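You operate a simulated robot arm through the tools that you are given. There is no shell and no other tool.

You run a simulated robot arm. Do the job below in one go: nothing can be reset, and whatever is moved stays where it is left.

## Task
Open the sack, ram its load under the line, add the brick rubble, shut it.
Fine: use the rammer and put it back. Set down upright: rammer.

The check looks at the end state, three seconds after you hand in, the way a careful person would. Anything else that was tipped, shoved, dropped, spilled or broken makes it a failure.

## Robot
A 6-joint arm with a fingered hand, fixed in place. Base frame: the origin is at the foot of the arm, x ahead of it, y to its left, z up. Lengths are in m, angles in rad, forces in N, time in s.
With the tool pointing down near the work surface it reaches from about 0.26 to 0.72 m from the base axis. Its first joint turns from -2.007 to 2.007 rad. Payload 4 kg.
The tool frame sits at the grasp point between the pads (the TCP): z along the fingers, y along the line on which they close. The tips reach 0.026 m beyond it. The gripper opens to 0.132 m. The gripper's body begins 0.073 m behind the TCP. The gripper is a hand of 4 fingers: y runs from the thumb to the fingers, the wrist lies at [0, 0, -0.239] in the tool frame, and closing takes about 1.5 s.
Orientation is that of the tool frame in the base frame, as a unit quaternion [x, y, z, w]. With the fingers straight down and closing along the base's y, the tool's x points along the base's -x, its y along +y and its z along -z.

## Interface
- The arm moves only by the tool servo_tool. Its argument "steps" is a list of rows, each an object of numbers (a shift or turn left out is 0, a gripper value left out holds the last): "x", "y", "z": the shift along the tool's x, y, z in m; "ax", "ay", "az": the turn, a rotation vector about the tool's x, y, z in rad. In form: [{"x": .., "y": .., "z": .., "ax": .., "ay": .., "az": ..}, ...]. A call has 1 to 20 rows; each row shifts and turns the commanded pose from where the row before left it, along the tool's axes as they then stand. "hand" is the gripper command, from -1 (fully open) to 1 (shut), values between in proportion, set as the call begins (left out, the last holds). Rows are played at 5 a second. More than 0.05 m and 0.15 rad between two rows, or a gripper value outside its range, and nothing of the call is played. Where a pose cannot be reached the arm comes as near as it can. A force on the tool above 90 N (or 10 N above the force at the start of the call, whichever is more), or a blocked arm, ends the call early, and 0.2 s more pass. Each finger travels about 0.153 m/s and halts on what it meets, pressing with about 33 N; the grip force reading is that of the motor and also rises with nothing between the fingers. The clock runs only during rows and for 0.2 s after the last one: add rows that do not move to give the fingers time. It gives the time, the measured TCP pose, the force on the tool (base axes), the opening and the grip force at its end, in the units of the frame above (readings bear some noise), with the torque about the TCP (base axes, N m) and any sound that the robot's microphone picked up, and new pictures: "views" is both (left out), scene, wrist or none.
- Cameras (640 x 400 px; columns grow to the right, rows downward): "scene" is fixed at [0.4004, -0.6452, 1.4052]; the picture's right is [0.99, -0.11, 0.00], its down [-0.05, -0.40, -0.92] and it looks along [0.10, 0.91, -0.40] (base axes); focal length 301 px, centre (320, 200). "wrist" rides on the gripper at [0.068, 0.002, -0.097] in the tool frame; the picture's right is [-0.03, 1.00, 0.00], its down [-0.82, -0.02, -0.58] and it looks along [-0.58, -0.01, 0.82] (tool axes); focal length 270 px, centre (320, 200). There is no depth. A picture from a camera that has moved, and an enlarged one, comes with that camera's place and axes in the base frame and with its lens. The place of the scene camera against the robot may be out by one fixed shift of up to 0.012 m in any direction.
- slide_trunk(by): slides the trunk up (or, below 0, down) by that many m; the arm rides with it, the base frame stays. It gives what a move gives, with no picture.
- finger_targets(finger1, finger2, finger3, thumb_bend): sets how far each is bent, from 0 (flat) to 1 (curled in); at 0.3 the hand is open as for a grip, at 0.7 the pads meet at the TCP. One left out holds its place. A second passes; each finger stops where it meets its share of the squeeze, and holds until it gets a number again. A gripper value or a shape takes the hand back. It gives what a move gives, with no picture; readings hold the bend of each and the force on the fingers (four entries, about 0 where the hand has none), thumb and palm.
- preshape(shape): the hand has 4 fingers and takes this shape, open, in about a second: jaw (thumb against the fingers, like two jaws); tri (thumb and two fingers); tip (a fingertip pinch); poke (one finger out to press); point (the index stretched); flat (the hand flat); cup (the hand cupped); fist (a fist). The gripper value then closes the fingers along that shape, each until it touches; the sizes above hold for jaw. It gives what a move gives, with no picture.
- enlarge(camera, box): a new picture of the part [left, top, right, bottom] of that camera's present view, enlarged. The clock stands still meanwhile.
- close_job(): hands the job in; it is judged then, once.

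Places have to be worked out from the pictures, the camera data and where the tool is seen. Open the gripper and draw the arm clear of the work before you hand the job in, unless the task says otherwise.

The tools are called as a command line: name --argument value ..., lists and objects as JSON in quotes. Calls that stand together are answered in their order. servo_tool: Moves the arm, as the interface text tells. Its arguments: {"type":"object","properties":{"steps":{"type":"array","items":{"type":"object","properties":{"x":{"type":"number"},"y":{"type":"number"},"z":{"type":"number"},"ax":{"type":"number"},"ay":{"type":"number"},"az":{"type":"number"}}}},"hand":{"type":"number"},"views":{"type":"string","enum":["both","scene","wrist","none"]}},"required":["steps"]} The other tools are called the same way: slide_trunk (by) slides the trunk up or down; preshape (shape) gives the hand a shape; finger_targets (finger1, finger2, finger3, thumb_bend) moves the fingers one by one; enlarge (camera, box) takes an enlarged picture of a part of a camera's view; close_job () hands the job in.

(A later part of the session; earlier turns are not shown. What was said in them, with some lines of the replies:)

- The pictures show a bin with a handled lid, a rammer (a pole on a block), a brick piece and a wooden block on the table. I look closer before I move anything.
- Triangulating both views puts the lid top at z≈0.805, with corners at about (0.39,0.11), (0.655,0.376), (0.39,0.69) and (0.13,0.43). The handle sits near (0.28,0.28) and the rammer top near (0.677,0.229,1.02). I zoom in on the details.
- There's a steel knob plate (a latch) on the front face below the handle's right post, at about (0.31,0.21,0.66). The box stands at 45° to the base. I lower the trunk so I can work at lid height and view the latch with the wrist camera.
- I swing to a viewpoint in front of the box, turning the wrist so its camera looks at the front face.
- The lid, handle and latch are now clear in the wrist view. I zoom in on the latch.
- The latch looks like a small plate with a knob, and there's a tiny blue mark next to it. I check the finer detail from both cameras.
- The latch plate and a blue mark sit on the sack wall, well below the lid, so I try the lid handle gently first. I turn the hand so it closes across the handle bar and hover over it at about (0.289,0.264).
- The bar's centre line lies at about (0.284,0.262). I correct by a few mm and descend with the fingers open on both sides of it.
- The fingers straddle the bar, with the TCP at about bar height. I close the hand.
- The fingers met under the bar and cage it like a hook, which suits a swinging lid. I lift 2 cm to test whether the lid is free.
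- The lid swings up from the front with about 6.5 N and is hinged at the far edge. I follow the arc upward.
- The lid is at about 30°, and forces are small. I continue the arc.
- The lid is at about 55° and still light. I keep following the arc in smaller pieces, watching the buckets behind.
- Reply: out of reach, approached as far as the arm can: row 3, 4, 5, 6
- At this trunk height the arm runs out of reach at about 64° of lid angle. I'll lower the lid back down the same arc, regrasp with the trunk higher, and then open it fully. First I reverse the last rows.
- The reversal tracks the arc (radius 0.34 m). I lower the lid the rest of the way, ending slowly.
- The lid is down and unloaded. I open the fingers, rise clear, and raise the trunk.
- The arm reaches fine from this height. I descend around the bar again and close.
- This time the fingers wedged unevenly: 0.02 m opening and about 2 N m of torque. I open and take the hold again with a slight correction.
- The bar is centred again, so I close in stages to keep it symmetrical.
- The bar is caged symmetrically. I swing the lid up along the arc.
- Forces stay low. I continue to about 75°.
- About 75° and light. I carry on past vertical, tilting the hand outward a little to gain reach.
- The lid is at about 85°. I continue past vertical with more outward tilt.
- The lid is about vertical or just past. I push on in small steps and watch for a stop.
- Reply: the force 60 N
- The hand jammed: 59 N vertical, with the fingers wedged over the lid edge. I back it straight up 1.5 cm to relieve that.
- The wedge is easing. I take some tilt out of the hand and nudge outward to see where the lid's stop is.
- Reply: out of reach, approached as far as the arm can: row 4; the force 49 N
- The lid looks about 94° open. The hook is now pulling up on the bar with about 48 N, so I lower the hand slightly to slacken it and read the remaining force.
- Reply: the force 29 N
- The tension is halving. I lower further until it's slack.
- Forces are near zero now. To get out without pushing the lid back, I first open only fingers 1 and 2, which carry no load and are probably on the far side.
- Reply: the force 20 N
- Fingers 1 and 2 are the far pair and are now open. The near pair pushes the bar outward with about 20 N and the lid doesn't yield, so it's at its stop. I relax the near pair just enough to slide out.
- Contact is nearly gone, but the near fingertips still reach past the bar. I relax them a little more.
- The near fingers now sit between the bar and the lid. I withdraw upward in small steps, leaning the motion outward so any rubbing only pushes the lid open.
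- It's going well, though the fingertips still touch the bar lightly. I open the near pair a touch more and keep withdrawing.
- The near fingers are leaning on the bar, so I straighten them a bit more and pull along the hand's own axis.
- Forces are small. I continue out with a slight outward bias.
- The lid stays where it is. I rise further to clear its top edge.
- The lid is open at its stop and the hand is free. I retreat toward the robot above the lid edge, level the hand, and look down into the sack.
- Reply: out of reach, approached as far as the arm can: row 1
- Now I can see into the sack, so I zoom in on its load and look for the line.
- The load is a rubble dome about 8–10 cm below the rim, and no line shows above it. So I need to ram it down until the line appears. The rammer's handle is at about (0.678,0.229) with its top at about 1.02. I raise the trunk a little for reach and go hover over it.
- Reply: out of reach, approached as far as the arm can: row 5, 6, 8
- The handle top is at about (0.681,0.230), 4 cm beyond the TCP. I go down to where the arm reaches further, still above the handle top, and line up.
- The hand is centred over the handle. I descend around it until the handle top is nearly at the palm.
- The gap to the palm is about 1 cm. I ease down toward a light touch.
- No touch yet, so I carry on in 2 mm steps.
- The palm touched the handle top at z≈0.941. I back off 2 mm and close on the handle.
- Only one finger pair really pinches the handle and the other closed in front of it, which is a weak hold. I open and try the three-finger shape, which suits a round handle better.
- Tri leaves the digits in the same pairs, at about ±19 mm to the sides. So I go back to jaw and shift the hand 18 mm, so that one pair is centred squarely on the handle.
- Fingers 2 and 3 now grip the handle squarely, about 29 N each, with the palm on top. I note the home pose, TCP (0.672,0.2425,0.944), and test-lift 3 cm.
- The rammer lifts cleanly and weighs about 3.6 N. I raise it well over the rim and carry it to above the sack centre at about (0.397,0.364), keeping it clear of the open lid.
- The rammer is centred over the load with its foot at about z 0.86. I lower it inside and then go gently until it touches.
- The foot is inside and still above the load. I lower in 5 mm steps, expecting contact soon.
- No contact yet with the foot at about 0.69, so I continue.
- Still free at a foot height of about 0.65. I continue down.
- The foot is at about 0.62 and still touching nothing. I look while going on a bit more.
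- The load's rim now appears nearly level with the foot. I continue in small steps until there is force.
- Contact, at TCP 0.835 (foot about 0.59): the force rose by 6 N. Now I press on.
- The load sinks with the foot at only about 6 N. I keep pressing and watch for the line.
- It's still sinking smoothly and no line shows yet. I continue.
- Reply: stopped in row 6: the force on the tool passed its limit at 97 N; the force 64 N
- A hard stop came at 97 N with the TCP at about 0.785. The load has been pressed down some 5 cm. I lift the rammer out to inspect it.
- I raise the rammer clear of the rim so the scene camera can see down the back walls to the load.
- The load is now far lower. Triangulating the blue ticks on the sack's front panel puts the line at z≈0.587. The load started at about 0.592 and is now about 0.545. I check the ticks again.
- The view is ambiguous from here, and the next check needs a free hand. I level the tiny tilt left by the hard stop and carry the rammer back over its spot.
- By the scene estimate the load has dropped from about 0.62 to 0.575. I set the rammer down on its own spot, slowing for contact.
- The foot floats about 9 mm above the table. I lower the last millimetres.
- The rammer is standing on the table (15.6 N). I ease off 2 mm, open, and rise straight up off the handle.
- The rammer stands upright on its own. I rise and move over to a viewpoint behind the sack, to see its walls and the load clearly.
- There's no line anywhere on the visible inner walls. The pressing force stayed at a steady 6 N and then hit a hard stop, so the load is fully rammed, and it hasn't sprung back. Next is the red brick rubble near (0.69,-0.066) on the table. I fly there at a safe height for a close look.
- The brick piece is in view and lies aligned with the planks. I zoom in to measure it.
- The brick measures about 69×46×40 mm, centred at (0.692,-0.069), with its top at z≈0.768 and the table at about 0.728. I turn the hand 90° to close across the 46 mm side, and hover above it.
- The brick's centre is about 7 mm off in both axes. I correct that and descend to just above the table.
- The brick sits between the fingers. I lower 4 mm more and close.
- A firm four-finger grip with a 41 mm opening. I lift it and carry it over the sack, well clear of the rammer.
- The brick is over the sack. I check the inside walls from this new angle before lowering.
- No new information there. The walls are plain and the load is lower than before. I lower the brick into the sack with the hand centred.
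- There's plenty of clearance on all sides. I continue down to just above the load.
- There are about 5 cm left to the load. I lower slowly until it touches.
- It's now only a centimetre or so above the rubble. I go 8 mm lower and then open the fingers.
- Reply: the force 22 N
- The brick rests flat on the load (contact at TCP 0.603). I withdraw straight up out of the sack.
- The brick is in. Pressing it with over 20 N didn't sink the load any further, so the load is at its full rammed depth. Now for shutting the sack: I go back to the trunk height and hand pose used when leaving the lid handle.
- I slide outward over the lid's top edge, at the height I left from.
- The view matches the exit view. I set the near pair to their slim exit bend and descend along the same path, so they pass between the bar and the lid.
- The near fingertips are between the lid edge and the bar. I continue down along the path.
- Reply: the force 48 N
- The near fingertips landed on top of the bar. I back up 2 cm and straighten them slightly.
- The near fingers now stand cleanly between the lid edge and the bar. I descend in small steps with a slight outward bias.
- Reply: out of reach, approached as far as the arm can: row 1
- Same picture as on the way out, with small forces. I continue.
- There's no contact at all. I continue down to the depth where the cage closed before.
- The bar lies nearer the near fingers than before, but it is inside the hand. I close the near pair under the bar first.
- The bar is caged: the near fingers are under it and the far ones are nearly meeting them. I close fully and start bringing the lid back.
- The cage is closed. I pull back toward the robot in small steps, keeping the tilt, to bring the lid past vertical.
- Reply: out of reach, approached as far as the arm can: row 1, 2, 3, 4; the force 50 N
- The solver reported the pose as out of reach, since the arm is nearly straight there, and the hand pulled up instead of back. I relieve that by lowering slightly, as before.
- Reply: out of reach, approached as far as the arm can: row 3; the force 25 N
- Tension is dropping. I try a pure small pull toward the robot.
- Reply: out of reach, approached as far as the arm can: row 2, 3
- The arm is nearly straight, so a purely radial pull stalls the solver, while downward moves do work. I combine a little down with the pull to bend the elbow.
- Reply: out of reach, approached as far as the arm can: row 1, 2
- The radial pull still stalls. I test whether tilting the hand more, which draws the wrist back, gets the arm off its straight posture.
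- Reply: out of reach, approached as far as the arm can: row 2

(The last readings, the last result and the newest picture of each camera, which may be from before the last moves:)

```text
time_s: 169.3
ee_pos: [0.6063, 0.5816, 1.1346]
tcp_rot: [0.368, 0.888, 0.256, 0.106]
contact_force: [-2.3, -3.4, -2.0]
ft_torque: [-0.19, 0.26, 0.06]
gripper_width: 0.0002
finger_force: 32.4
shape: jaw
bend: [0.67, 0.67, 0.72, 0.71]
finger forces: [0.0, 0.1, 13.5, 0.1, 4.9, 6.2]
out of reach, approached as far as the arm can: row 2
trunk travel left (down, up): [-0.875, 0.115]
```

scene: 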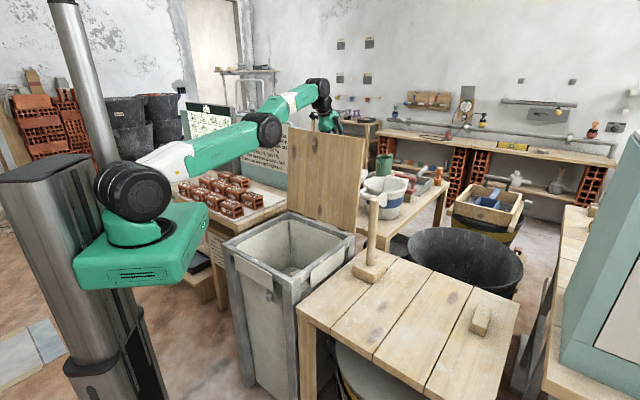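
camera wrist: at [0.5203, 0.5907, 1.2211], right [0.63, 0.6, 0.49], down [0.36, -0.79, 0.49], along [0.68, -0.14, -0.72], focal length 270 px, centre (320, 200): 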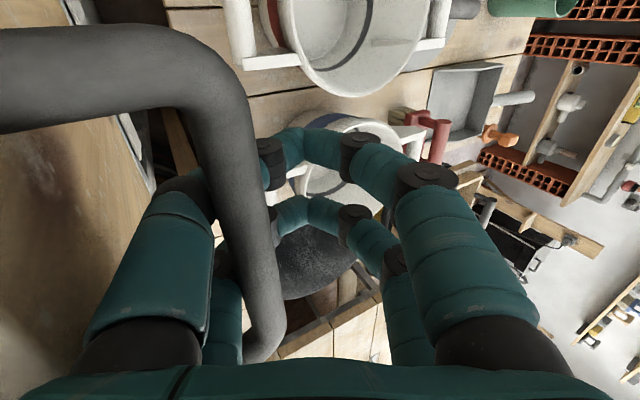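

The arm is definitely at full stretch. I'll let go the same way as before and come back with the trunk raised for more reach. I open the far pair first, then relax the near pair.

finger_targets --finger1 0.33 --finger2 0.33 --finger3 0.6 --thumb_bend 0.6

finger_targets --finger3 0.48 --thumb_bend 0.48

servo_tool --views "wrist" --steps '[{"y": 0.002, "z": -0.008}, {"y": 0.002, "z": -0.008}, {}]'

```text
time_s: 170.3
ee_pos: [0.6054, 0.5813, 1.1359]
tcp_rot: [0.368, 0.887, 0.258, 0.107]
contact_force: [-1.0, -0.1, -1.2]
ft_torque: [0.01, -0.01, -0.03]
gripper_width: 0.0775
finger_force: 1.0
shape: fingers
bend: [0.33, 0.33, 0.6, 0.6]
finger forces: [0.0, 0.0, 0.8, 0.0, 0.0, 0.3]
trunk travel left (down, up): [-0.875, 0.115]
```

```text
time_s: 171.3
ee_pos: [0.6064, 0.5808, 1.1358]
tcp_rot: [0.368, 0.887, 0.258, 0.107]
contact_force: [-0.7, 0.2, 0.6]
ft_torque: [-0.03, 0.04, 0.0]
gripper_width: 0.0974
finger_force: 0.6
shape: fingers
bend: [0.33, 0.33, 0.48, 0.48]
finger forces: [0.0, 0.1, 0.0, 0.0, 0.0, 0.2]
trunk travel left (down, up): [-0.875, 0.115]
```

```text
time_s: 172.1
ee_pos: [0.6053, 0.5788, 1.1514]
tcp_rot: [0.369, 0.887, 0.257, 0.107]
contact_force: [2.1, 2.1, -1.0]
ft_torque: [-0.05, 0.03, -0.03]
gripper_width: 0.0975
finger_force: 1.3
shape: fingers
bend: [0.33, 0.33, 0.48, 0.48]
finger forces: [0.0, 0.0, 0.5, 0.0, 1.5, 0.1]
trunk travel left (down, up): [-0.875, 0.115]
camera wrist: at [0.5194, 0.5922, 1.2325], right [0.62, 0.58, 0.54], down [0.35, -0.81, 0.48], along [0.71, -0.11, -0.7], focal length 270 px, centre (320, 200)
```

wrist: 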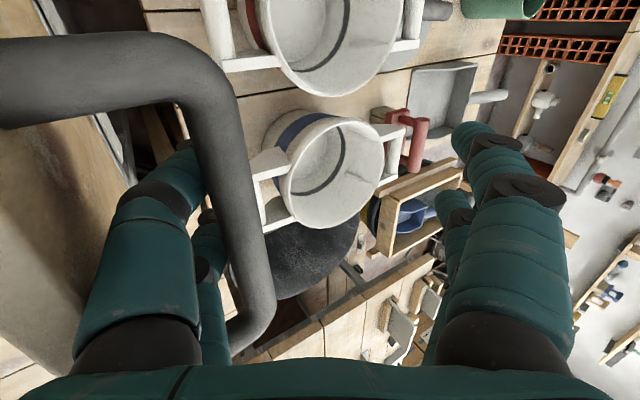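

The arm moves again. My plan is this: keep the near fingers between the board and the bar, which holds the lid both ways, rise a little to where the arm is not fully stretched, and drag the lid gently back from its stop before closing the cage. First I move up.

finger_targets --finger3 0.4 --thumb_bend 0.4

servo_tool --views "wrist" --steps '[{"y": -0.0004, "z": -0.0116}, {"y": -0.0004, "z": -0.0116}, {"y": 0.0001, "z": -0.0096}, {}]'

```text
time_s: 173.1
ee_pos: [0.6027, 0.5786, 1.152]
tcp_rot: [0.368, 0.887, 0.258, 0.107]
contact_force: [1.3, 2.9, -0.4]
ft_torque: [-0.05, 0.07, -0.03]
gripper_width: 0.111
finger_force: 1.4
shape: fingers
bend: [0.33, 0.33, 0.4, 0.4]
finger forces: [0.0, 0.0, 1.2, 0.0, 1.4, 0.1]
trunk travel left (down, up): [-0.875, 0.115]
```

```text
time_s: 174.1
ee_pos: [0.5978, 0.5735, 1.1816]
tcp_rot: [0.368, 0.887, 0.256, 0.106]
contact_force: [0.4, 0.3, -6.5]
ft_torque: [0.09, -0.2, 0.04]
gripper_width: 0.1133
finger_force: 4.3
shape: fingers
bend: [0.33, 0.33, 0.39, 0.39]
finger forces: [0.1, 0.0, 3.1, 0.0, 5.1, 0.0]
out of reach, approached as far as the arm can: row 1, 3
trunk travel left (down, up): [-0.875, 0.115]
camera wrist: at [0.5138, 0.5857, 1.261], right [0.62, 0.58, 0.53], down [0.35, -0.81, 0.48], along [0.71, -0.11, -0.7], focal length 270 px, centre (320, 200)
```

wrist: 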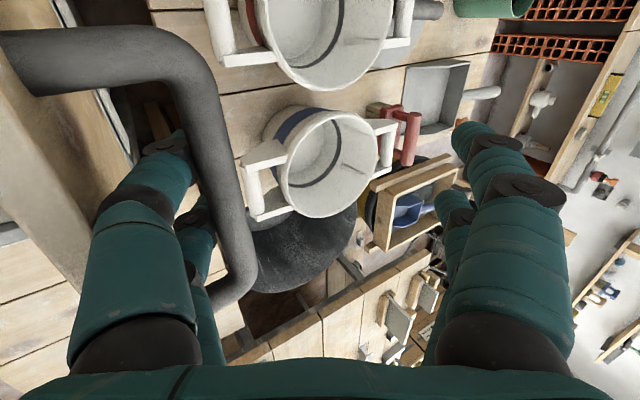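

I'm still sliding along the reach limit. So I exit fully upward, raise the trunk to its top for extra reach, and re-enter.

finger_targets --finger3 0.36 --thumb_bend 0.36

servo_tool --views "wrist" --steps '[{"z": -0.01}, {"z": -0.01}, {"z": -0.01}, {}]'

```text
time_s: 175.1
ee_pos: [0.5972, 0.5718, 1.1811]
tcp_rot: [0.369, 0.887, 0.258, 0.107]
contact_force: [1.8, 1.3, 1.6]
ft_torque: [-0.08, 0.07, -0.01]
gripper_width: 0.1174
finger_force: 1.7
shape: fingers
bend: [0.33, 0.33, 0.36, 0.36]
finger forces: [0.0, 0.0, 1.5, 0.0, 1.3, 0.0]
trunk travel left (down, up): [-0.875, 0.115]
```

```text
time_s: 176.1
ee_pos: [0.5898, 0.5654, 1.2108]
tcp_rot: [0.368, 0.887, 0.258, 0.107]
contact_force: [-0.1, 0.3, -1.0]
ft_torque: [-0.02, 0.01, -0.01]
gripper_width: 0.1182
finger_force: 0.1
shape: fingers
bend: [0.33, 0.33, 0.36, 0.36]
finger forces: [0.1, 0.0, 0.0, 0.0, 0.0, 0.1]
out of reach, approached as far as the arm can: row 2, 3
trunk travel left (down, up): [-0.875, 0.115]
camera wrist: at [0.5057, 0.5781, 1.2922], right [0.62, 0.58, 0.54], down [0.35, -0.81, 0.48], along [0.71, -0.11, -0.7], focal length 270 px, centre (320, 200)
```

wrist: 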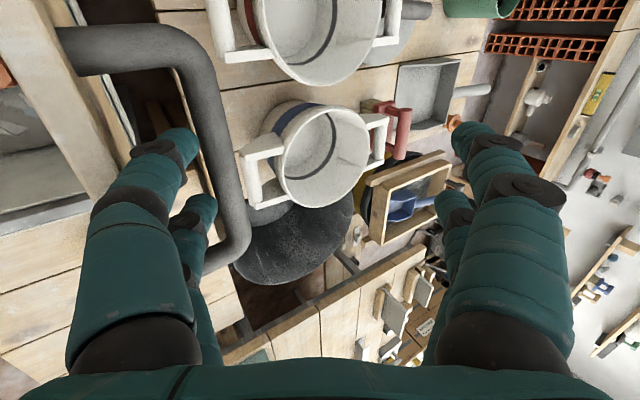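

The fingers are free of contact and nearly out. From here I raise the trunk straight up to its limit.

slide_trunk --by 0.11

servo_tool --views "both" --steps '[{}]'

```text
time_s: 177.5
ee_pos: [0.5902, 0.5647, 1.3194]
tcp_rot: [0.369, 0.887, 0.258, 0.108]
contact_force: [0.4, 0.4, 0.0]
ft_torque: [0.03, -0.01, 0.0]
gripper_width: 0.1182
finger_force: 0.0
shape: fingers
bend: [0.33, 0.33, 0.36, 0.36]
finger forces: [0.0, 0.0, 0.0, 0.0, 0.1, 0.0]
trunk travel left (down, up): [-0.985, 0.005]
```

```text
time_s: 177.9
ee_pos: [0.5904, 0.5652, 1.3202]
tcp_rot: [0.368, 0.887, 0.258, 0.107]
contact_force: [0.1, 0.4, 0.7]
ft_torque: [0.0, 0.01, 0.02]
gripper_width: 0.1182
finger_force: 0.0
shape: fingers
bend: [0.33, 0.33, 0.36, 0.36]
finger forces: [0.0, 0.1, 0.1, 0.0, 0.1, 0.0]
trunk travel left (down, up): [-0.985, 0.005]
camera wrist: at [0.5058, 0.5781, 1.4019], right [0.62, 0.58, 0.54], down [0.35, -0.81, 0.48], along [0.71, -0.11, -0.7], focal length 270 px, centre (320, 200)
```

scene: 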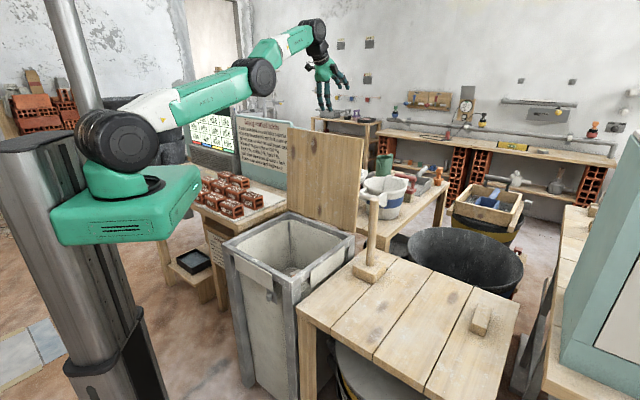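
wrist: 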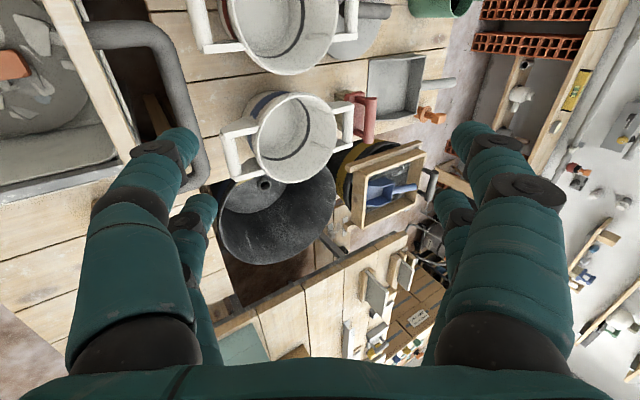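

With the extra height I descend along the entry path again.

servo_tool --views "wrist" --steps '[{"y": -0.0156, "z": 0.0155}, {"y": -0.0156, "z": 0.0155}, {"y": -0.0156, "z": 0.0155}, {"y": -0.0156, "z": 0.0155}, {}]'

```text
time_s: 179.1
ee_pos: [0.6066, 0.5806, 1.2469]
tcp_rot: [0.369, 0.887, 0.257, 0.106]
contact_force: [0.2, -0.2, 0.0]
ft_torque: [-0.02, 0.0, 0.01]
gripper_width: 0.1182
finger_force: 0.0
shape: fingers
bend: [0.33, 0.33, 0.36, 0.36]
finger forces: [0.1, 0.0, 0.0, 0.0, 0.0, 0.0]
out of reach, approached as far as the arm can: row 1, 2, 3, 4
trunk travel left (down, up): [-0.985, 0.005]
camera wrist: at [0.5219, 0.5937, 1.3292], right [0.62, 0.58, 0.53], down [0.35, -0.81, 0.48], along [0.71, -0.11, -0.7], focal length 270 px, centre (320, 200)
```

wrist: 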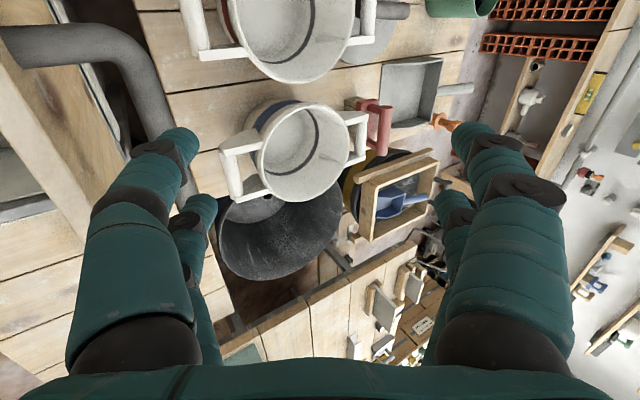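

The elbow is straight and the solver slides along the limit. Bigger inward steps freed it last time, so I make a large step up and back.

servo_tool --views "none" --steps '[{"y": -0.0178, "z": -0.0465}, {"y": -0.0178, "z": -0.0465}, {}]'

```text
time_s: 179.9
ee_pos: [0.5876, 0.5646, 1.326]
tcp_rot: [0.368, 0.887, 0.256, 0.107]
contact_force: [-0.3, 0.2, 0.2]
ft_torque: [0.0, -0.01, -0.03]
gripper_width: 0.1181
finger_force: 0.2
shape: fingers
bend: [0.33, 0.33, 0.36, 0.36]
finger forces: [0.0, 0.0, 0.0, 0.1, 0.1, 0.0]
out of reach, approached as far as the arm can: row 1, 2
trunk travel left (down, up): [-0.985, 0.005]
```

servo_tool --views "none" --steps '[{"y": -0.04, "z": -0.0253}, {"y": -0.04, "z": -0.0253}, {}]'

```text
time_s: 180.7
ee_pos: [0.5801, 0.5615, 1.345]
tcp_rot: [0.368, 0.887, 0.257, 0.106]
contact_force: [-0.6, -0.8, 0.2]
ft_torque: [-0.02, 0.03, 0.01]
gripper_width: 0.1183
finger_force: 0.0
shape: fingers
bend: [0.33, 0.33, 0.36, 0.36]
finger forces: [0.0, 0.0, 0.0, 0.0, 0.1, 0.0]
out of reach, approached as far as the arm can: row 1, 2
trunk travel left (down, up): [-0.985, 0.005]
```

Still stuck at the limit. I look at the arm's posture to understand why.

enlarge --camera "scene" --box '[60, 0, 380, 220]'

```text
1.82 times, centred on (220, 110) of scene
camera zoom: at [0.4004, -0.6452, 1.4052], right [0.99, -0.11, 0.0], down [-0.05, -0.4, -0.92], along [0.1, 0.91, -0.4], focal length 547 px, centre (502, 364)
```

zoom: 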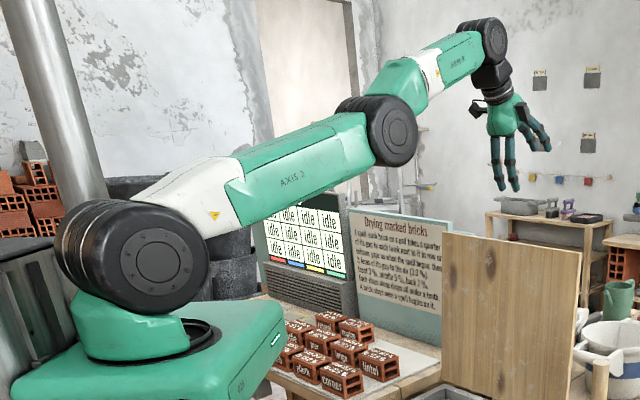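

The picture shows the elbow sagging below the shoulder–wrist line. While rising at full stretch, the arm flipped through straight into the wrong bend. I push outward to dead straight, then move downward, which should fold the elbow the right way again.

servo_tool --views "scene" --steps '[{"y": 0.0178, "z": 0.002}, {"y": 0.0178, "z": 0.002}, {"y": -0.007, "z": 0.042}, {"y": -0.007, "z": 0.042}, {}]'

enlarge --camera "scene" --box '[60, 0, 380, 220]'

```text
time_s: 181.9
ee_pos: [0.6008, 0.5833, 1.2654]
tcp_rot: [0.368, 0.887, 0.258, 0.107]
contact_force: [0.1, -0.1, -0.3]
ft_torque: [0.0, -0.01, 0.01]
gripper_width: 0.1184
finger_force: 0.1
shape: fingers
bend: [0.33, 0.33, 0.36, 0.36]
finger forces: [0.0, 0.1, 0.0, 0.0, 0.0, 0.0]
out of reach, approached as far as the arm can: row 1, 2
trunk travel left (down, up): [-0.985, 0.005]
```

scene: 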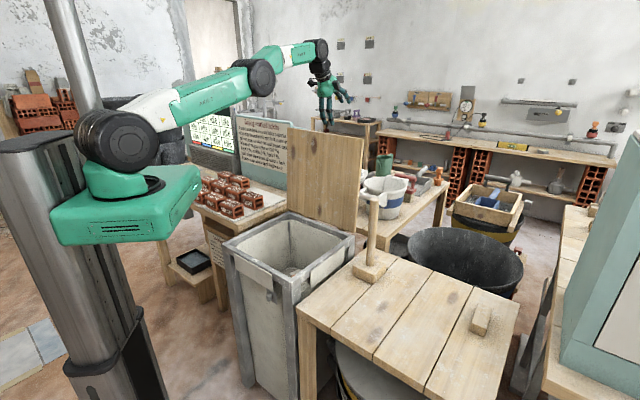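

```text
1.82 times, centred on (220, 110) of scene
camera zoom: at [0.4004, -0.6452, 1.4052], right [0.99, -0.11, 0.0], down [-0.05, -0.4, -0.92], along [0.1, 0.91, -0.4], focal length 547 px, centre (502, 364)
```

zoom: 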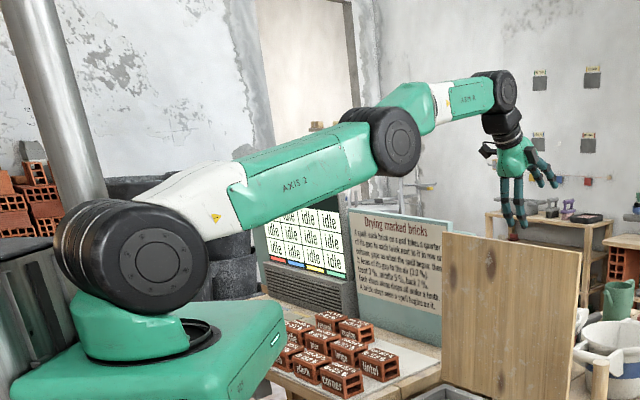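

The elbow has folded back the right way and the downward rows were accepted. I test an inward move.

servo_tool --views "wrist" --steps '[{"y": -0.0085, "z": -0.0053}, {"y": -0.0085, "z": -0.0053}, {"y": -0.0085, "z": -0.0053}, {}]'

```text
time_s: 182.9
ee_pos: [0.5829, 0.562, 1.2655]
tcp_rot: [0.368, 0.887, 0.257, 0.107]
contact_force: [0.6, -0.1, -0.1]
ft_torque: [-0.01, 0.01, 0.01]
gripper_width: 0.1181
finger_force: 0.1
shape: fingers
bend: [0.33, 0.33, 0.36, 0.36]
finger forces: [0.0, 0.0, 0.1, 0.0, 0.0, 0.0]
trunk travel left (down, up): [-0.985, 0.005]
camera wrist: at [0.498, 0.5751, 1.3467], right [0.62, 0.58, 0.54], down [0.35, -0.81, 0.48], along [0.71, -0.11, -0.7], focal length 270 px, centre (320, 200)
```

wrist: 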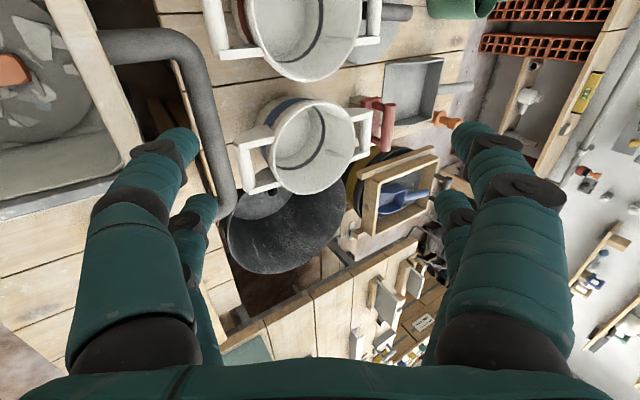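

Inward moves work again. I follow the entry path down once more.

finger_targets --finger3 0.34 --thumb_bend 0.34

servo_tool --views "wrist" --steps '[{"y": -0.0123, "z": 0.0105}, {"y": -0.0123, "z": 0.0106}, {"y": -0.0028, "z": 0.0157}, {"y": -0.0028, "z": 0.0157}, {}]'

```text
time_s: 183.9
ee_pos: [0.5817, 0.5615, 1.2664]
tcp_rot: [0.368, 0.887, 0.259, 0.106]
contact_force: [0.9, 0.4, -0.3]
ft_torque: [0.01, -0.03, -0.02]
gripper_width: 0.1212
finger_force: 0.1
shape: fingers
bend: [0.33, 0.33, 0.34, 0.34]
finger forces: [0.1, 0.1, 0.1, 0.0, 0.1, 0.0]
trunk travel left (down, up): [-0.985, 0.005]
```

```text
time_s: 185.1
ee_pos: [0.5833, 0.5644, 1.204]
tcp_rot: [0.368, 0.887, 0.258, 0.107]
contact_force: [-0.1, 0.0, 0.1]
ft_torque: [-0.03, 0.03, 0.02]
gripper_width: 0.1209
finger_force: 0.7
shape: fingers
bend: [0.33, 0.33, 0.34, 0.34]
finger forces: [0.1, 0.0, 0.8, 0.0, 0.1, 0.0]
trunk travel left (down, up): [-0.985, 0.005]
camera wrist: at [0.4991, 0.578, 1.2859], right [0.62, 0.58, 0.54], down [0.35, -0.81, 0.48], along [0.71, -0.11, -0.7], focal length 270 px, centre (320, 200)
```

wrist: 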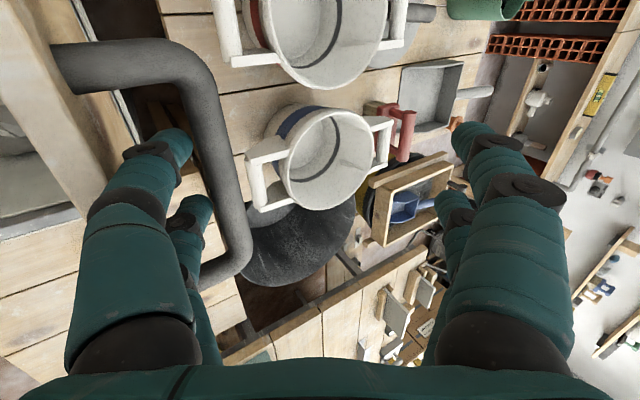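

No contact, and the fingers are in the gap. I go on down to caging depth.

servo_tool --views "wrist" --steps '[{"y": -0.0037, "z": 0.0177}, {"y": -0.0037, "z": 0.0177}, {"y": -0.0055, "z": 0.0154}, {"y": -0.0055, "z": 0.0154}, {}]'

```text
time_s: 186.3
ee_pos: [0.5981, 0.5772, 1.1379]
tcp_rot: [0.369, 0.887, 0.257, 0.107]
contact_force: [-0.7, -0.1, 1.4]
ft_torque: [0.03, 0.02, -0.05]
gripper_width: 0.1214
finger_force: 0.2
shape: fingers
bend: [0.33, 0.33, 0.34, 0.34]
finger forces: [0.0, 0.0, 0.2, 0.0, 0.1, 0.0]
trunk travel left (down, up): [-0.985, 0.005]
camera wrist: at [0.5128, 0.5909, 1.2194], right [0.62, 0.58, 0.54], down [0.35, -0.81, 0.48], along [0.71, -0.11, -0.7], focal length 270 px, centre (320, 200)
```

wrist: 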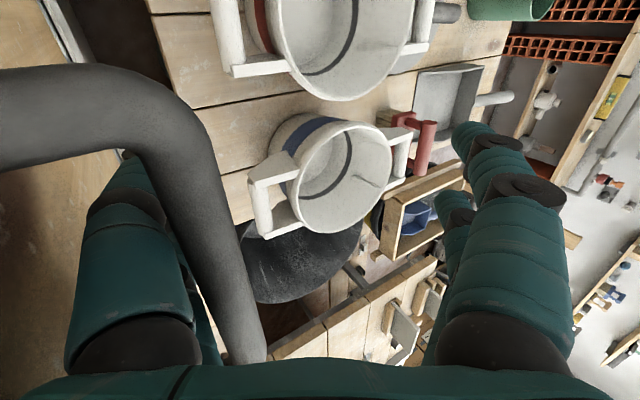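

At depth with no force. I form the cage: near pair under the bar, then the far pair, then fully shut.

finger_targets --finger3 0.6 --thumb_bend 0.6

finger_targets --finger1 0.72 --finger2 0.72

servo_tool --hand 1 --views "wrist" --steps '[{}, {}, {}, {}, {}]'

```text
time_s: 187.3
ee_pos: [0.5984, 0.5776, 1.139]
tcp_rot: [0.369, 0.887, 0.258, 0.107]
contact_force: [-1.9, -2.4, -5.1]
ft_torque: [0.21, -0.15, -0.07]
gripper_width: 0.0784
finger_force: 2.5
shape: fingers
bend: [0.33, 0.33, 0.59, 0.6]
finger forces: [0.0, 0.0, 3.1, 0.0, 1.6, 0.1]
trunk travel left (down, up): [-0.985, 0.005]
```

```text
time_s: 188.3
ee_pos: [0.5969, 0.5764, 1.1374]
tcp_rot: [0.368, 0.887, 0.257, 0.107]
contact_force: [-2.7, -2.2, -3.8]
ft_torque: [0.22, -0.12, 0.0]
gripper_width: 0.0149
finger_force: 1.8
shape: fingers
bend: [0.72, 0.72, 0.59, 0.6]
finger forces: [0.0, 0.0, 2.9, 0.1, 1.4, 0.1]
trunk travel left (down, up): [-0.985, 0.005]
```

```text
time_s: 189.5
ee_pos: [0.5967, 0.5783, 1.137]
tcp_rot: [0.368, 0.887, 0.257, 0.106]
contact_force: [-3.8, -3.5, -9.5]
ft_torque: [0.2, -0.35, -0.02]
gripper_width: 0.0
finger_force: 33.2
shape: jaw
bend: [0.67, 0.68, 0.72, 0.71]
finger forces: [0.0, 0.0, 4.4, 0.1, 7.8, 0.0]
trunk travel left (down, up): [-0.985, 0.005]
camera wrist: at [0.513, 0.5911, 1.2186], right [0.62, 0.58, 0.53], down [0.35, -0.81, 0.48], along [0.71, -0.11, -0.7], focal length 270 px, centre (320, 200)
```

wrist: 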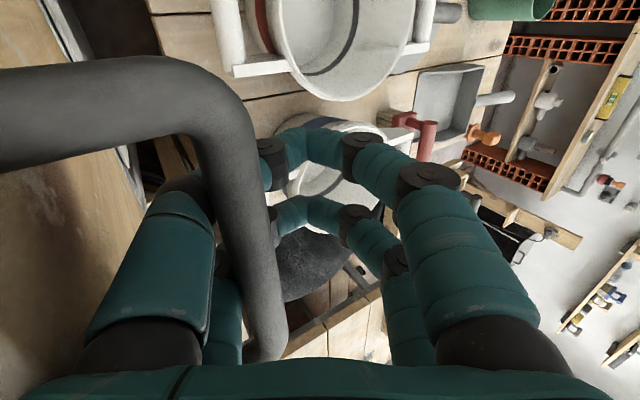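

Caged again. I pull back toward the robot in small steps.

servo_tool --views "both" --steps '[{"y": -0.0098, "z": -0.005}, {"y": -0.0093, "z": -0.0058}, {"y": -0.0093, "z": -0.0058}, {}]'

```text
time_s: 190.5
ee_pos: [0.5742, 0.5556, 1.1374]
tcp_rot: [0.367, 0.887, 0.259, 0.108]
contact_force: [1.8, 0.9, 2.6]
ft_torque: [-0.17, 0.12, 0.04]
gripper_width: 0.0001
finger_force: 32.9
shape: jaw
bend: [0.67, 0.68, 0.72, 0.71]
finger forces: [0.0, 0.0, 2.7, 0.1, 0.0, 1.1]
trunk travel left (down, up): [-0.985, 0.005]
camera wrist: at [0.4898, 0.5692, 1.2191], right [0.62, 0.58, 0.54], down [0.35, -0.81, 0.48], along [0.71, -0.11, -0.7], focal length 270 px, centre (320, 200)
```

scene: 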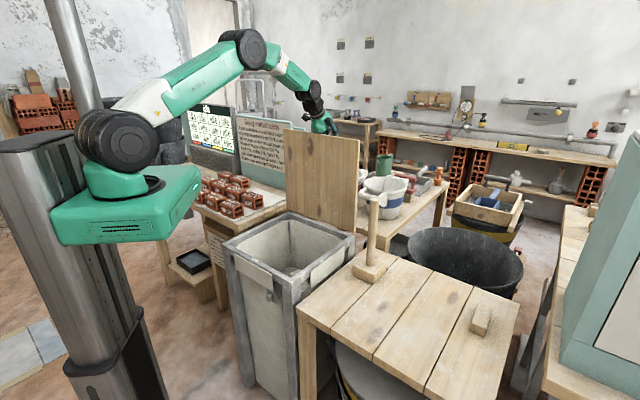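
wrist: 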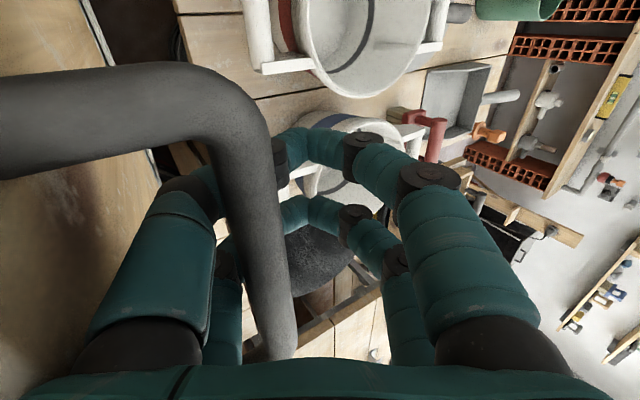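

The lid follows. I carry on over vertical, taking the tilt out as I did on the way up.

servo_tool --views "both" --steps '[{"x": -0.001, "y": -0.0081, "z": -0.0071, "ax": 0.0425}, {"x": -0.001, "y": -0.0084, "z": -0.0068, "ax": 0.0425}, {"x": -0.001, "y": -0.0086, "z": -0.0064, "ax": 0.0425}, {"x": -0.001, "y": -0.0089, "z": -0.006, "ax": 0.0425}, {"x": -0.001, "y": -0.0091, "z": -0.0057, "ax": 0.0425}, {"x": -0.001, "y": -0.0093, "z": -0.0053, "ax": 0.0425}, {}]'

```text
time_s: 192.1
ee_pos: [0.5343, 0.5061, 1.1466]
tcp_rot: [0.379, 0.912, 0.142, 0.06]
contact_force: [-0.1, 2.3, -3.9]
ft_torque: [0.02, -0.14, 0.0]
gripper_width: 0.0
finger_force: 33.5
shape: jaw
bend: [0.67, 0.68, 0.72, 0.71]
finger forces: [0.1, 0.0, 1.8, 0.1, 3.6, 0.0]
trunk travel left (down, up): [-0.985, 0.005]
camera wrist: at [0.4657, 0.5358, 1.2379], right [0.69, 0.65, 0.3], down [0.44, -0.72, 0.54], along [0.57, -0.24, -0.78], focal length 270 px, centre (320, 200)
```

scene: 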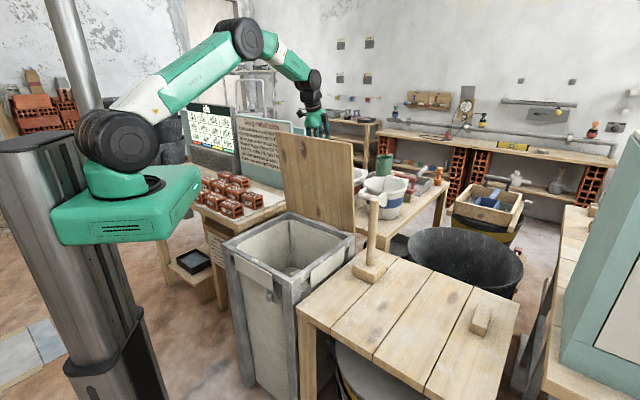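
wrist: 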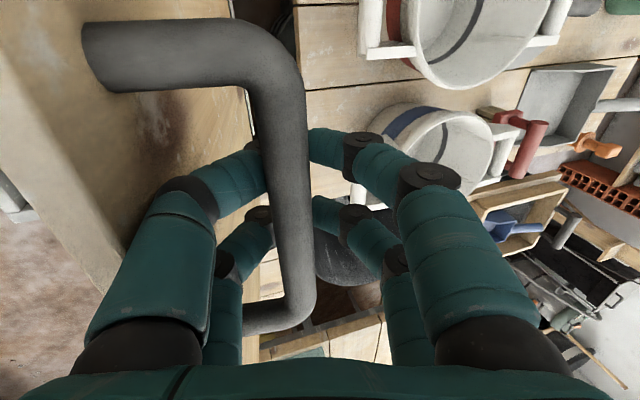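

The lid is past vertical and under control in the cage. I continue, levelling the hand.

servo_tool --views "none" --steps '[{"y": -0.0103, "z": -0.0033, "ax": 0.0517}, {"y": -0.0104, "z": -0.0028, "ax": 0.0517}, {"y": -0.0106, "z": -0.0022, "ax": 0.0517}, {"y": -0.0107, "z": -0.0017, "ax": 0.0517}, {"y": -0.0107, "z": -0.0011, "ax": 0.0517}, {"y": -0.0108, "z": -0.0006, "ax": 0.0495}, {}]'

servo_tool --views "both" --steps '[{"y": -0.0133, "z": 0.0023}, {"y": -0.0133, "z": 0.0028}, {"y": -0.0131, "z": 0.0033}, {"y": -0.0131, "z": 0.0039}, {"y": -0.0128, "z": 0.0043}, {"y": -0.0128, "z": 0.005}, {"y": -0.0123, "z": 0.0053}, {"y": -0.0123, "z": 0.006}, {}]'

```text
time_s: 193.7
ee_pos: [0.4871, 0.4592, 1.1466]
tcp_rot: [0.384, 0.923, 0.0, 0.001]
contact_force: [2.6, 0.8, 0.6]
ft_torque: [-0.07, 0.08, 0.06]
gripper_width: 0.0
finger_force: 33.1
shape: jaw
bend: [0.67, 0.68, 0.72, 0.71]
finger forces: [0.0, 0.1, 1.9, 0.0, 0.2, 0.1]
trunk travel left (down, up): [-0.985, 0.005]
```

```text
time_s: 195.7
ee_pos: [0.4165, 0.3877, 1.1144]
tcp_rot: [0.384, 0.923, 0.0, 0.001]
contact_force: [0.8, 2.2, -1.4]
ft_torque: [-0.02, 0.01, 0.02]
gripper_width: 0.0
finger_force: 32.8
shape: jaw
bend: [0.67, 0.68, 0.72, 0.71]
finger forces: [0.0, 0.1, 0.1, 0.0, 0.0, 0.0]
trunk travel left (down, up): [-0.985, 0.005]
camera wrist: at [0.3684, 0.4374, 1.2106], right [0.73, 0.69, 0.0], down [0.56, -0.59, 0.58], along [0.4, -0.42, -0.82], focal length 270 px, centre (320, 200)
```

scene: 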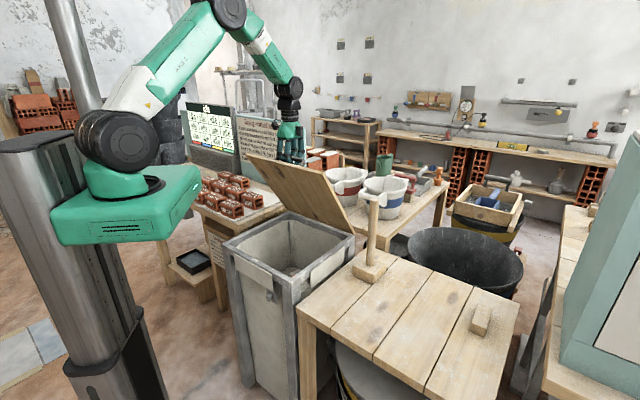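
wrist: 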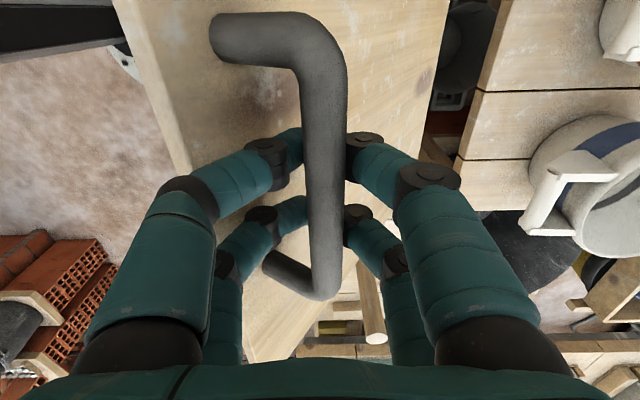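

The lid is at about 55° and everything tracks. I lower it along the known arc, slowing at the end.

servo_tool --views "none" --steps '[{"y": -0.0237, "z": 0.0132}, {"y": -0.0225, "z": 0.0151}, {"y": -0.0213, "z": 0.0168}, {"y": -0.0199, "z": 0.0185}, {"y": -0.0183, "z": 0.02}, {"y": -0.0166, "z": 0.0214}, {"y": -0.0149, "z": 0.0226}, {}]'

servo_tool --views "both" --steps '[{"y": -0.0066, "z": 0.0119}, {"y": -0.0066, "z": 0.0119}, {"y": -0.0056, "z": 0.0124}, {"y": -0.0056, "z": 0.0124}, {"y": -0.0046, "z": 0.0128}, {"y": -0.0046, "z": 0.0128}, {"y": -0.0036, "z": 0.0131}, {"y": -0.0025, "z": 0.009}, {"y": -0.002, "z": 0.008}, {"y": -0.0015, "z": 0.008}, {"y": -0.0015, "z": 0.008}, {"y": -0.001, "z": 0.005}, {}]'

```text
time_s: 197.5
ee_pos: [0.3186, 0.2907, 0.9875]
tcp_rot: [0.384, 0.923, 0.001, 0.0]
contact_force: [1.0, 2.5, -0.7]
ft_torque: [0.0, 0.02, 0.03]
gripper_width: 0.0
finger_force: 32.9
shape: jaw
bend: [0.67, 0.68, 0.72, 0.71]
finger forces: [0.0, 0.9, 0.0, 0.0, 0.0, 0.0]
trunk travel left (down, up): [-0.985, 0.005]
```

```text
time_s: 200.3
ee_pos: [0.2871, 0.2561, 0.86]
tcp_rot: [0.384, 0.924, 0.001, 0.0]
contact_force: [-0.8, 0.4, -0.2]
ft_torque: [0.0, -0.03, 0.03]
gripper_width: 0.0
finger_force: 32.5
shape: jaw
bend: [0.67, 0.68, 0.72, 0.71]
finger forces: [0.0, 0.0, 0.0, 0.0, 0.1, 0.1]
trunk travel left (down, up): [-0.985, 0.005]
camera wrist: at [0.2393, 0.3075, 0.9565], right [0.73, 0.69, 0.0], down [0.56, -0.59, 0.58], along [0.4, -0.42, -0.82], focal length 270 px, centre (320, 200)
```

scene: 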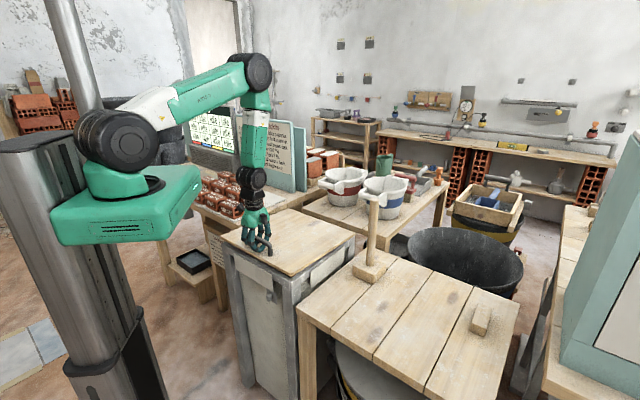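
wrist: 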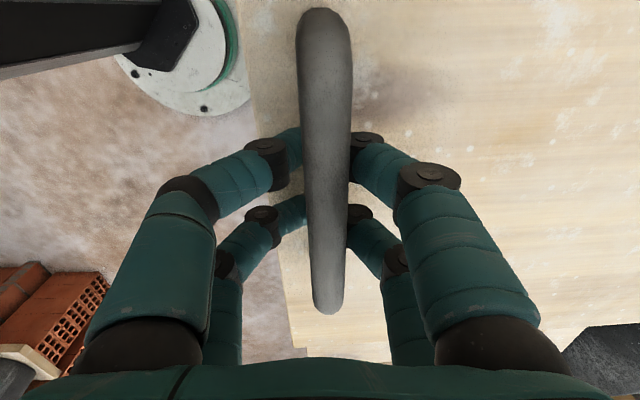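

The lid is down with no load on the hand. I check that it sits flush before letting go.

enlarge --camera "scene" --box '[215, 200, 365, 310]'

servo_tool --hand -1 --views "wrist" --steps '[{}, {}, {}, {}, {}, {}, {}, {}, {}]'

```text
3.64 times, centred on (290, 255) of scene
camera zoom: at [0.4004, -0.6452, 1.4052], right [0.99, -0.11, 0.0], down [-0.05, -0.4, -0.92], along [0.1, 0.91, -0.4], focal length 1093 px, centre (429, 0)
```

zoom: 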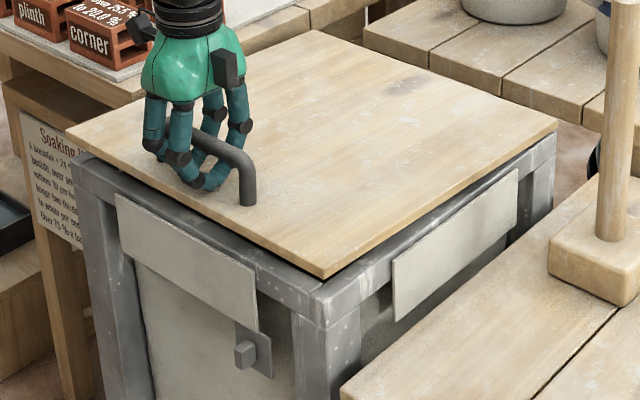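

```text
time_s: 202.3
ee_pos: [0.2867, 0.258, 0.861]
tcp_rot: [0.383, 0.924, 0.0, 0.0]
contact_force: [0.4, 0.5, -0.9]
ft_torque: [0.02, -0.02, -0.02]
gripper_width: 0.1317
finger_force: 0.0
shape: jaw
bend: [0.3, 0.3, 0.3, 0.3]
finger forces: [0.0, 0.0, 0.0, 0.0, 0.1, 0.0]
trunk travel left (down, up): [-0.985, 0.005]
camera wrist: at [0.2393, 0.3075, 0.9567], right [0.73, 0.69, 0.0], down [0.56, -0.59, 0.58], along [0.4, -0.42, -0.82], focal length 270 px, centre (320, 200)
```

wrist: 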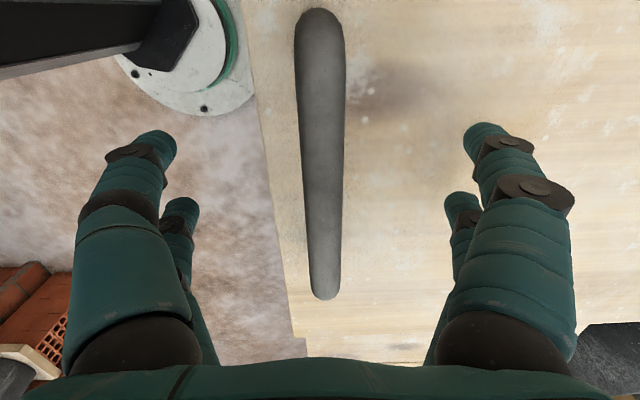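

There was a slight gap while the hook still held it. I rise clear and check that the lid settled.

servo_tool --views "both" --steps '[{"z": -0.02}, {"z": -0.03}, {"z": -0.04}, {"z": -0.04}, {"z": -0.04}, {}]'

enlarge --camera "scene" --box '[215, 200, 365, 310]'

enlarge --camera "scene" --box '[310, 180, 530, 340]'

```text
time_s: 203.7
ee_pos: [0.2846, 0.2582, 1.0299]
tcp_rot: [0.384, 0.924, 0.001, 0.0]
contact_force: [0.1, -0.1, 0.5]
ft_torque: [0.03, 0.03, -0.02]
gripper_width: 0.1321
finger_force: 0.1
shape: jaw
bend: [0.3, 0.3, 0.3, 0.3]
finger forces: [0.0, 0.0, 0.0, 0.1, 0.0, 0.0]
trunk travel left (down, up): [-0.985, 0.005]
camera wrist: at [0.2366, 0.3093, 1.1265], right [0.73, 0.69, 0.0], down [0.56, -0.59, 0.58], along [0.4, -0.42, -0.82], focal length 270 px, centre (320, 200)
```

scene: 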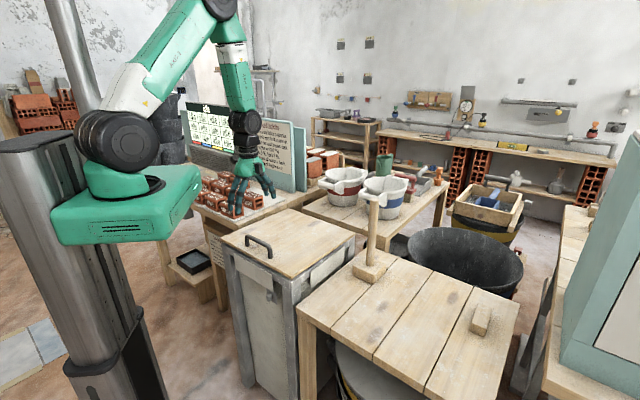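
wrist: 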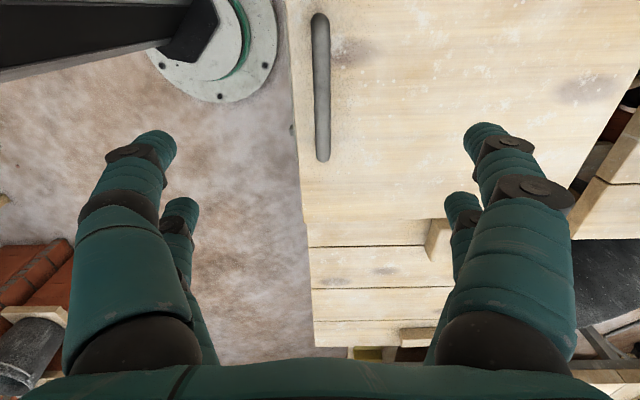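

```text
3.64 times, centred on (290, 255) of scene
camera zoom: at [0.4004, -0.6452, 1.4052], right [0.99, -0.11, 0.0], down [-0.05, -0.4, -0.92], along [0.1, 0.91, -0.4], focal length 1093 px, centre (429, 0)
```

zoom: 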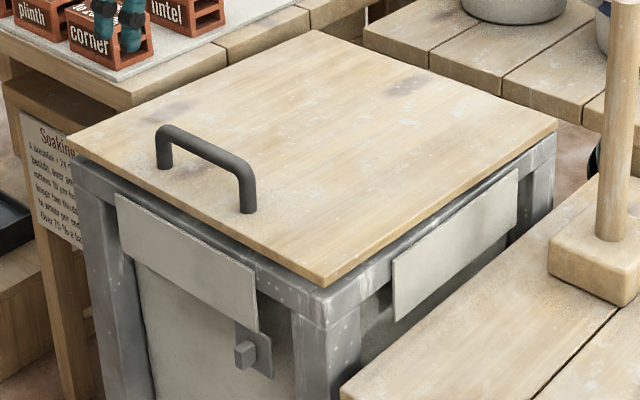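

```text
2.50 times, centred on (420, 260) of scene
camera zoom: at [0.4004, -0.6452, 1.4052], right [0.99, -0.11, 0.0], down [-0.05, -0.4, -0.92], along [0.1, 0.91, -0.4], focal length 752 px, centre (70, 50)
```

zoom: 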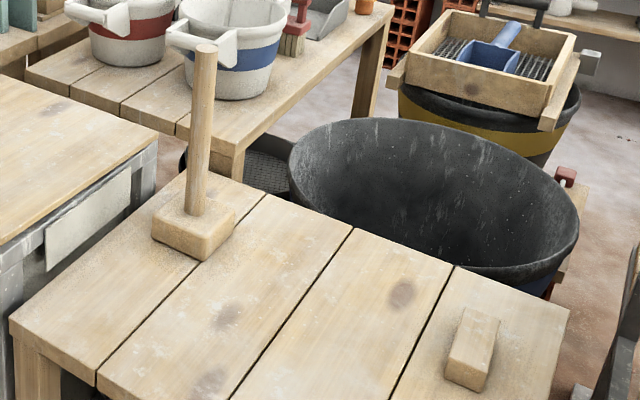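

The lid now sits flush as at the start, the rammer stands upright on its spot, and the brick is inside. I raise the open hand well clear before handing in.

servo_tool --views "scene" --steps '[{"z": -0.045}, {"z": -0.045}, {"z": -0.045}, {"z": -0.045}, {"z": -0.045}, {"z": -0.045}, {}]'

```text
time_s: 205.3
ee_pos: [0.284, 0.259, 1.3039]
tcp_rot: [0.384, 0.924, 0.001, 0.001]
contact_force: [-0.7, -1.0, -0.6]
ft_torque: [-0.03, 0.0, 0.02]
gripper_width: 0.132
finger_force: 0.1
shape: jaw
bend: [0.3, 0.3, 0.3, 0.3]
finger forces: [0.0, 0.0, 0.0, 0.0, 0.1, 0.0]
trunk travel left (down, up): [-0.985, 0.005]
```

scene: 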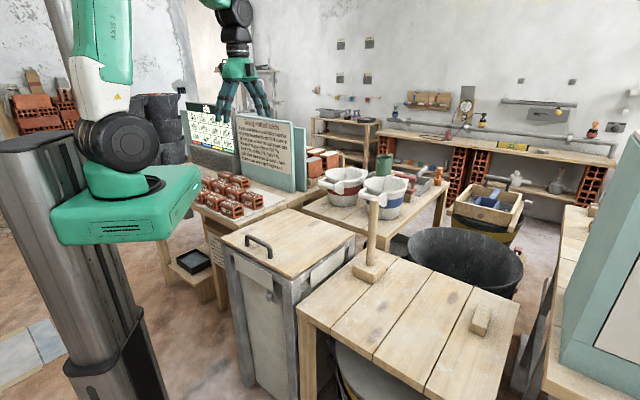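

The arm is clear, the hand is open and nothing else has been moved, so I hand the job in. One thing I couldn't confirm: I never saw the line inside the sack. I rammed the load to its hard stop, which I estimate is just under it.

close_job

```text
The job is handed in.
```

The job is handed in: the load is rammed, the brick rubble is inside, and the sack is shut. **I never saw the line itself**, so I can't confirm the load is under it.

- **Ramming:** I pressed the load down about 5 cm, until it hit a hard stop at 97 N. From small blue marks on the outside of the sack, I put the line at about 0.58 m. The top of the load ended at about 0.57 m, but that estimate could be off by more than the gap. Setting the brick down with over 20 N didn't sink the load any further, so it was at its limit.
- **Brick rubble:** the red brick piece is lying flat on top of the load.
- **Rammer:** it is back on its spot, standing upright.
- **Lid:** it is shut and sits flush, as it did at the start. Opening it took two tries, and closing it took a second attempt after the arm reached full stretch. The hand jammed briefly against the lid and handle a few times, with forces up to about 60 N. I saw no damage.
- **Everything else:** nothing else looked moved in the last pictures. The hand is open and the arm is clear.
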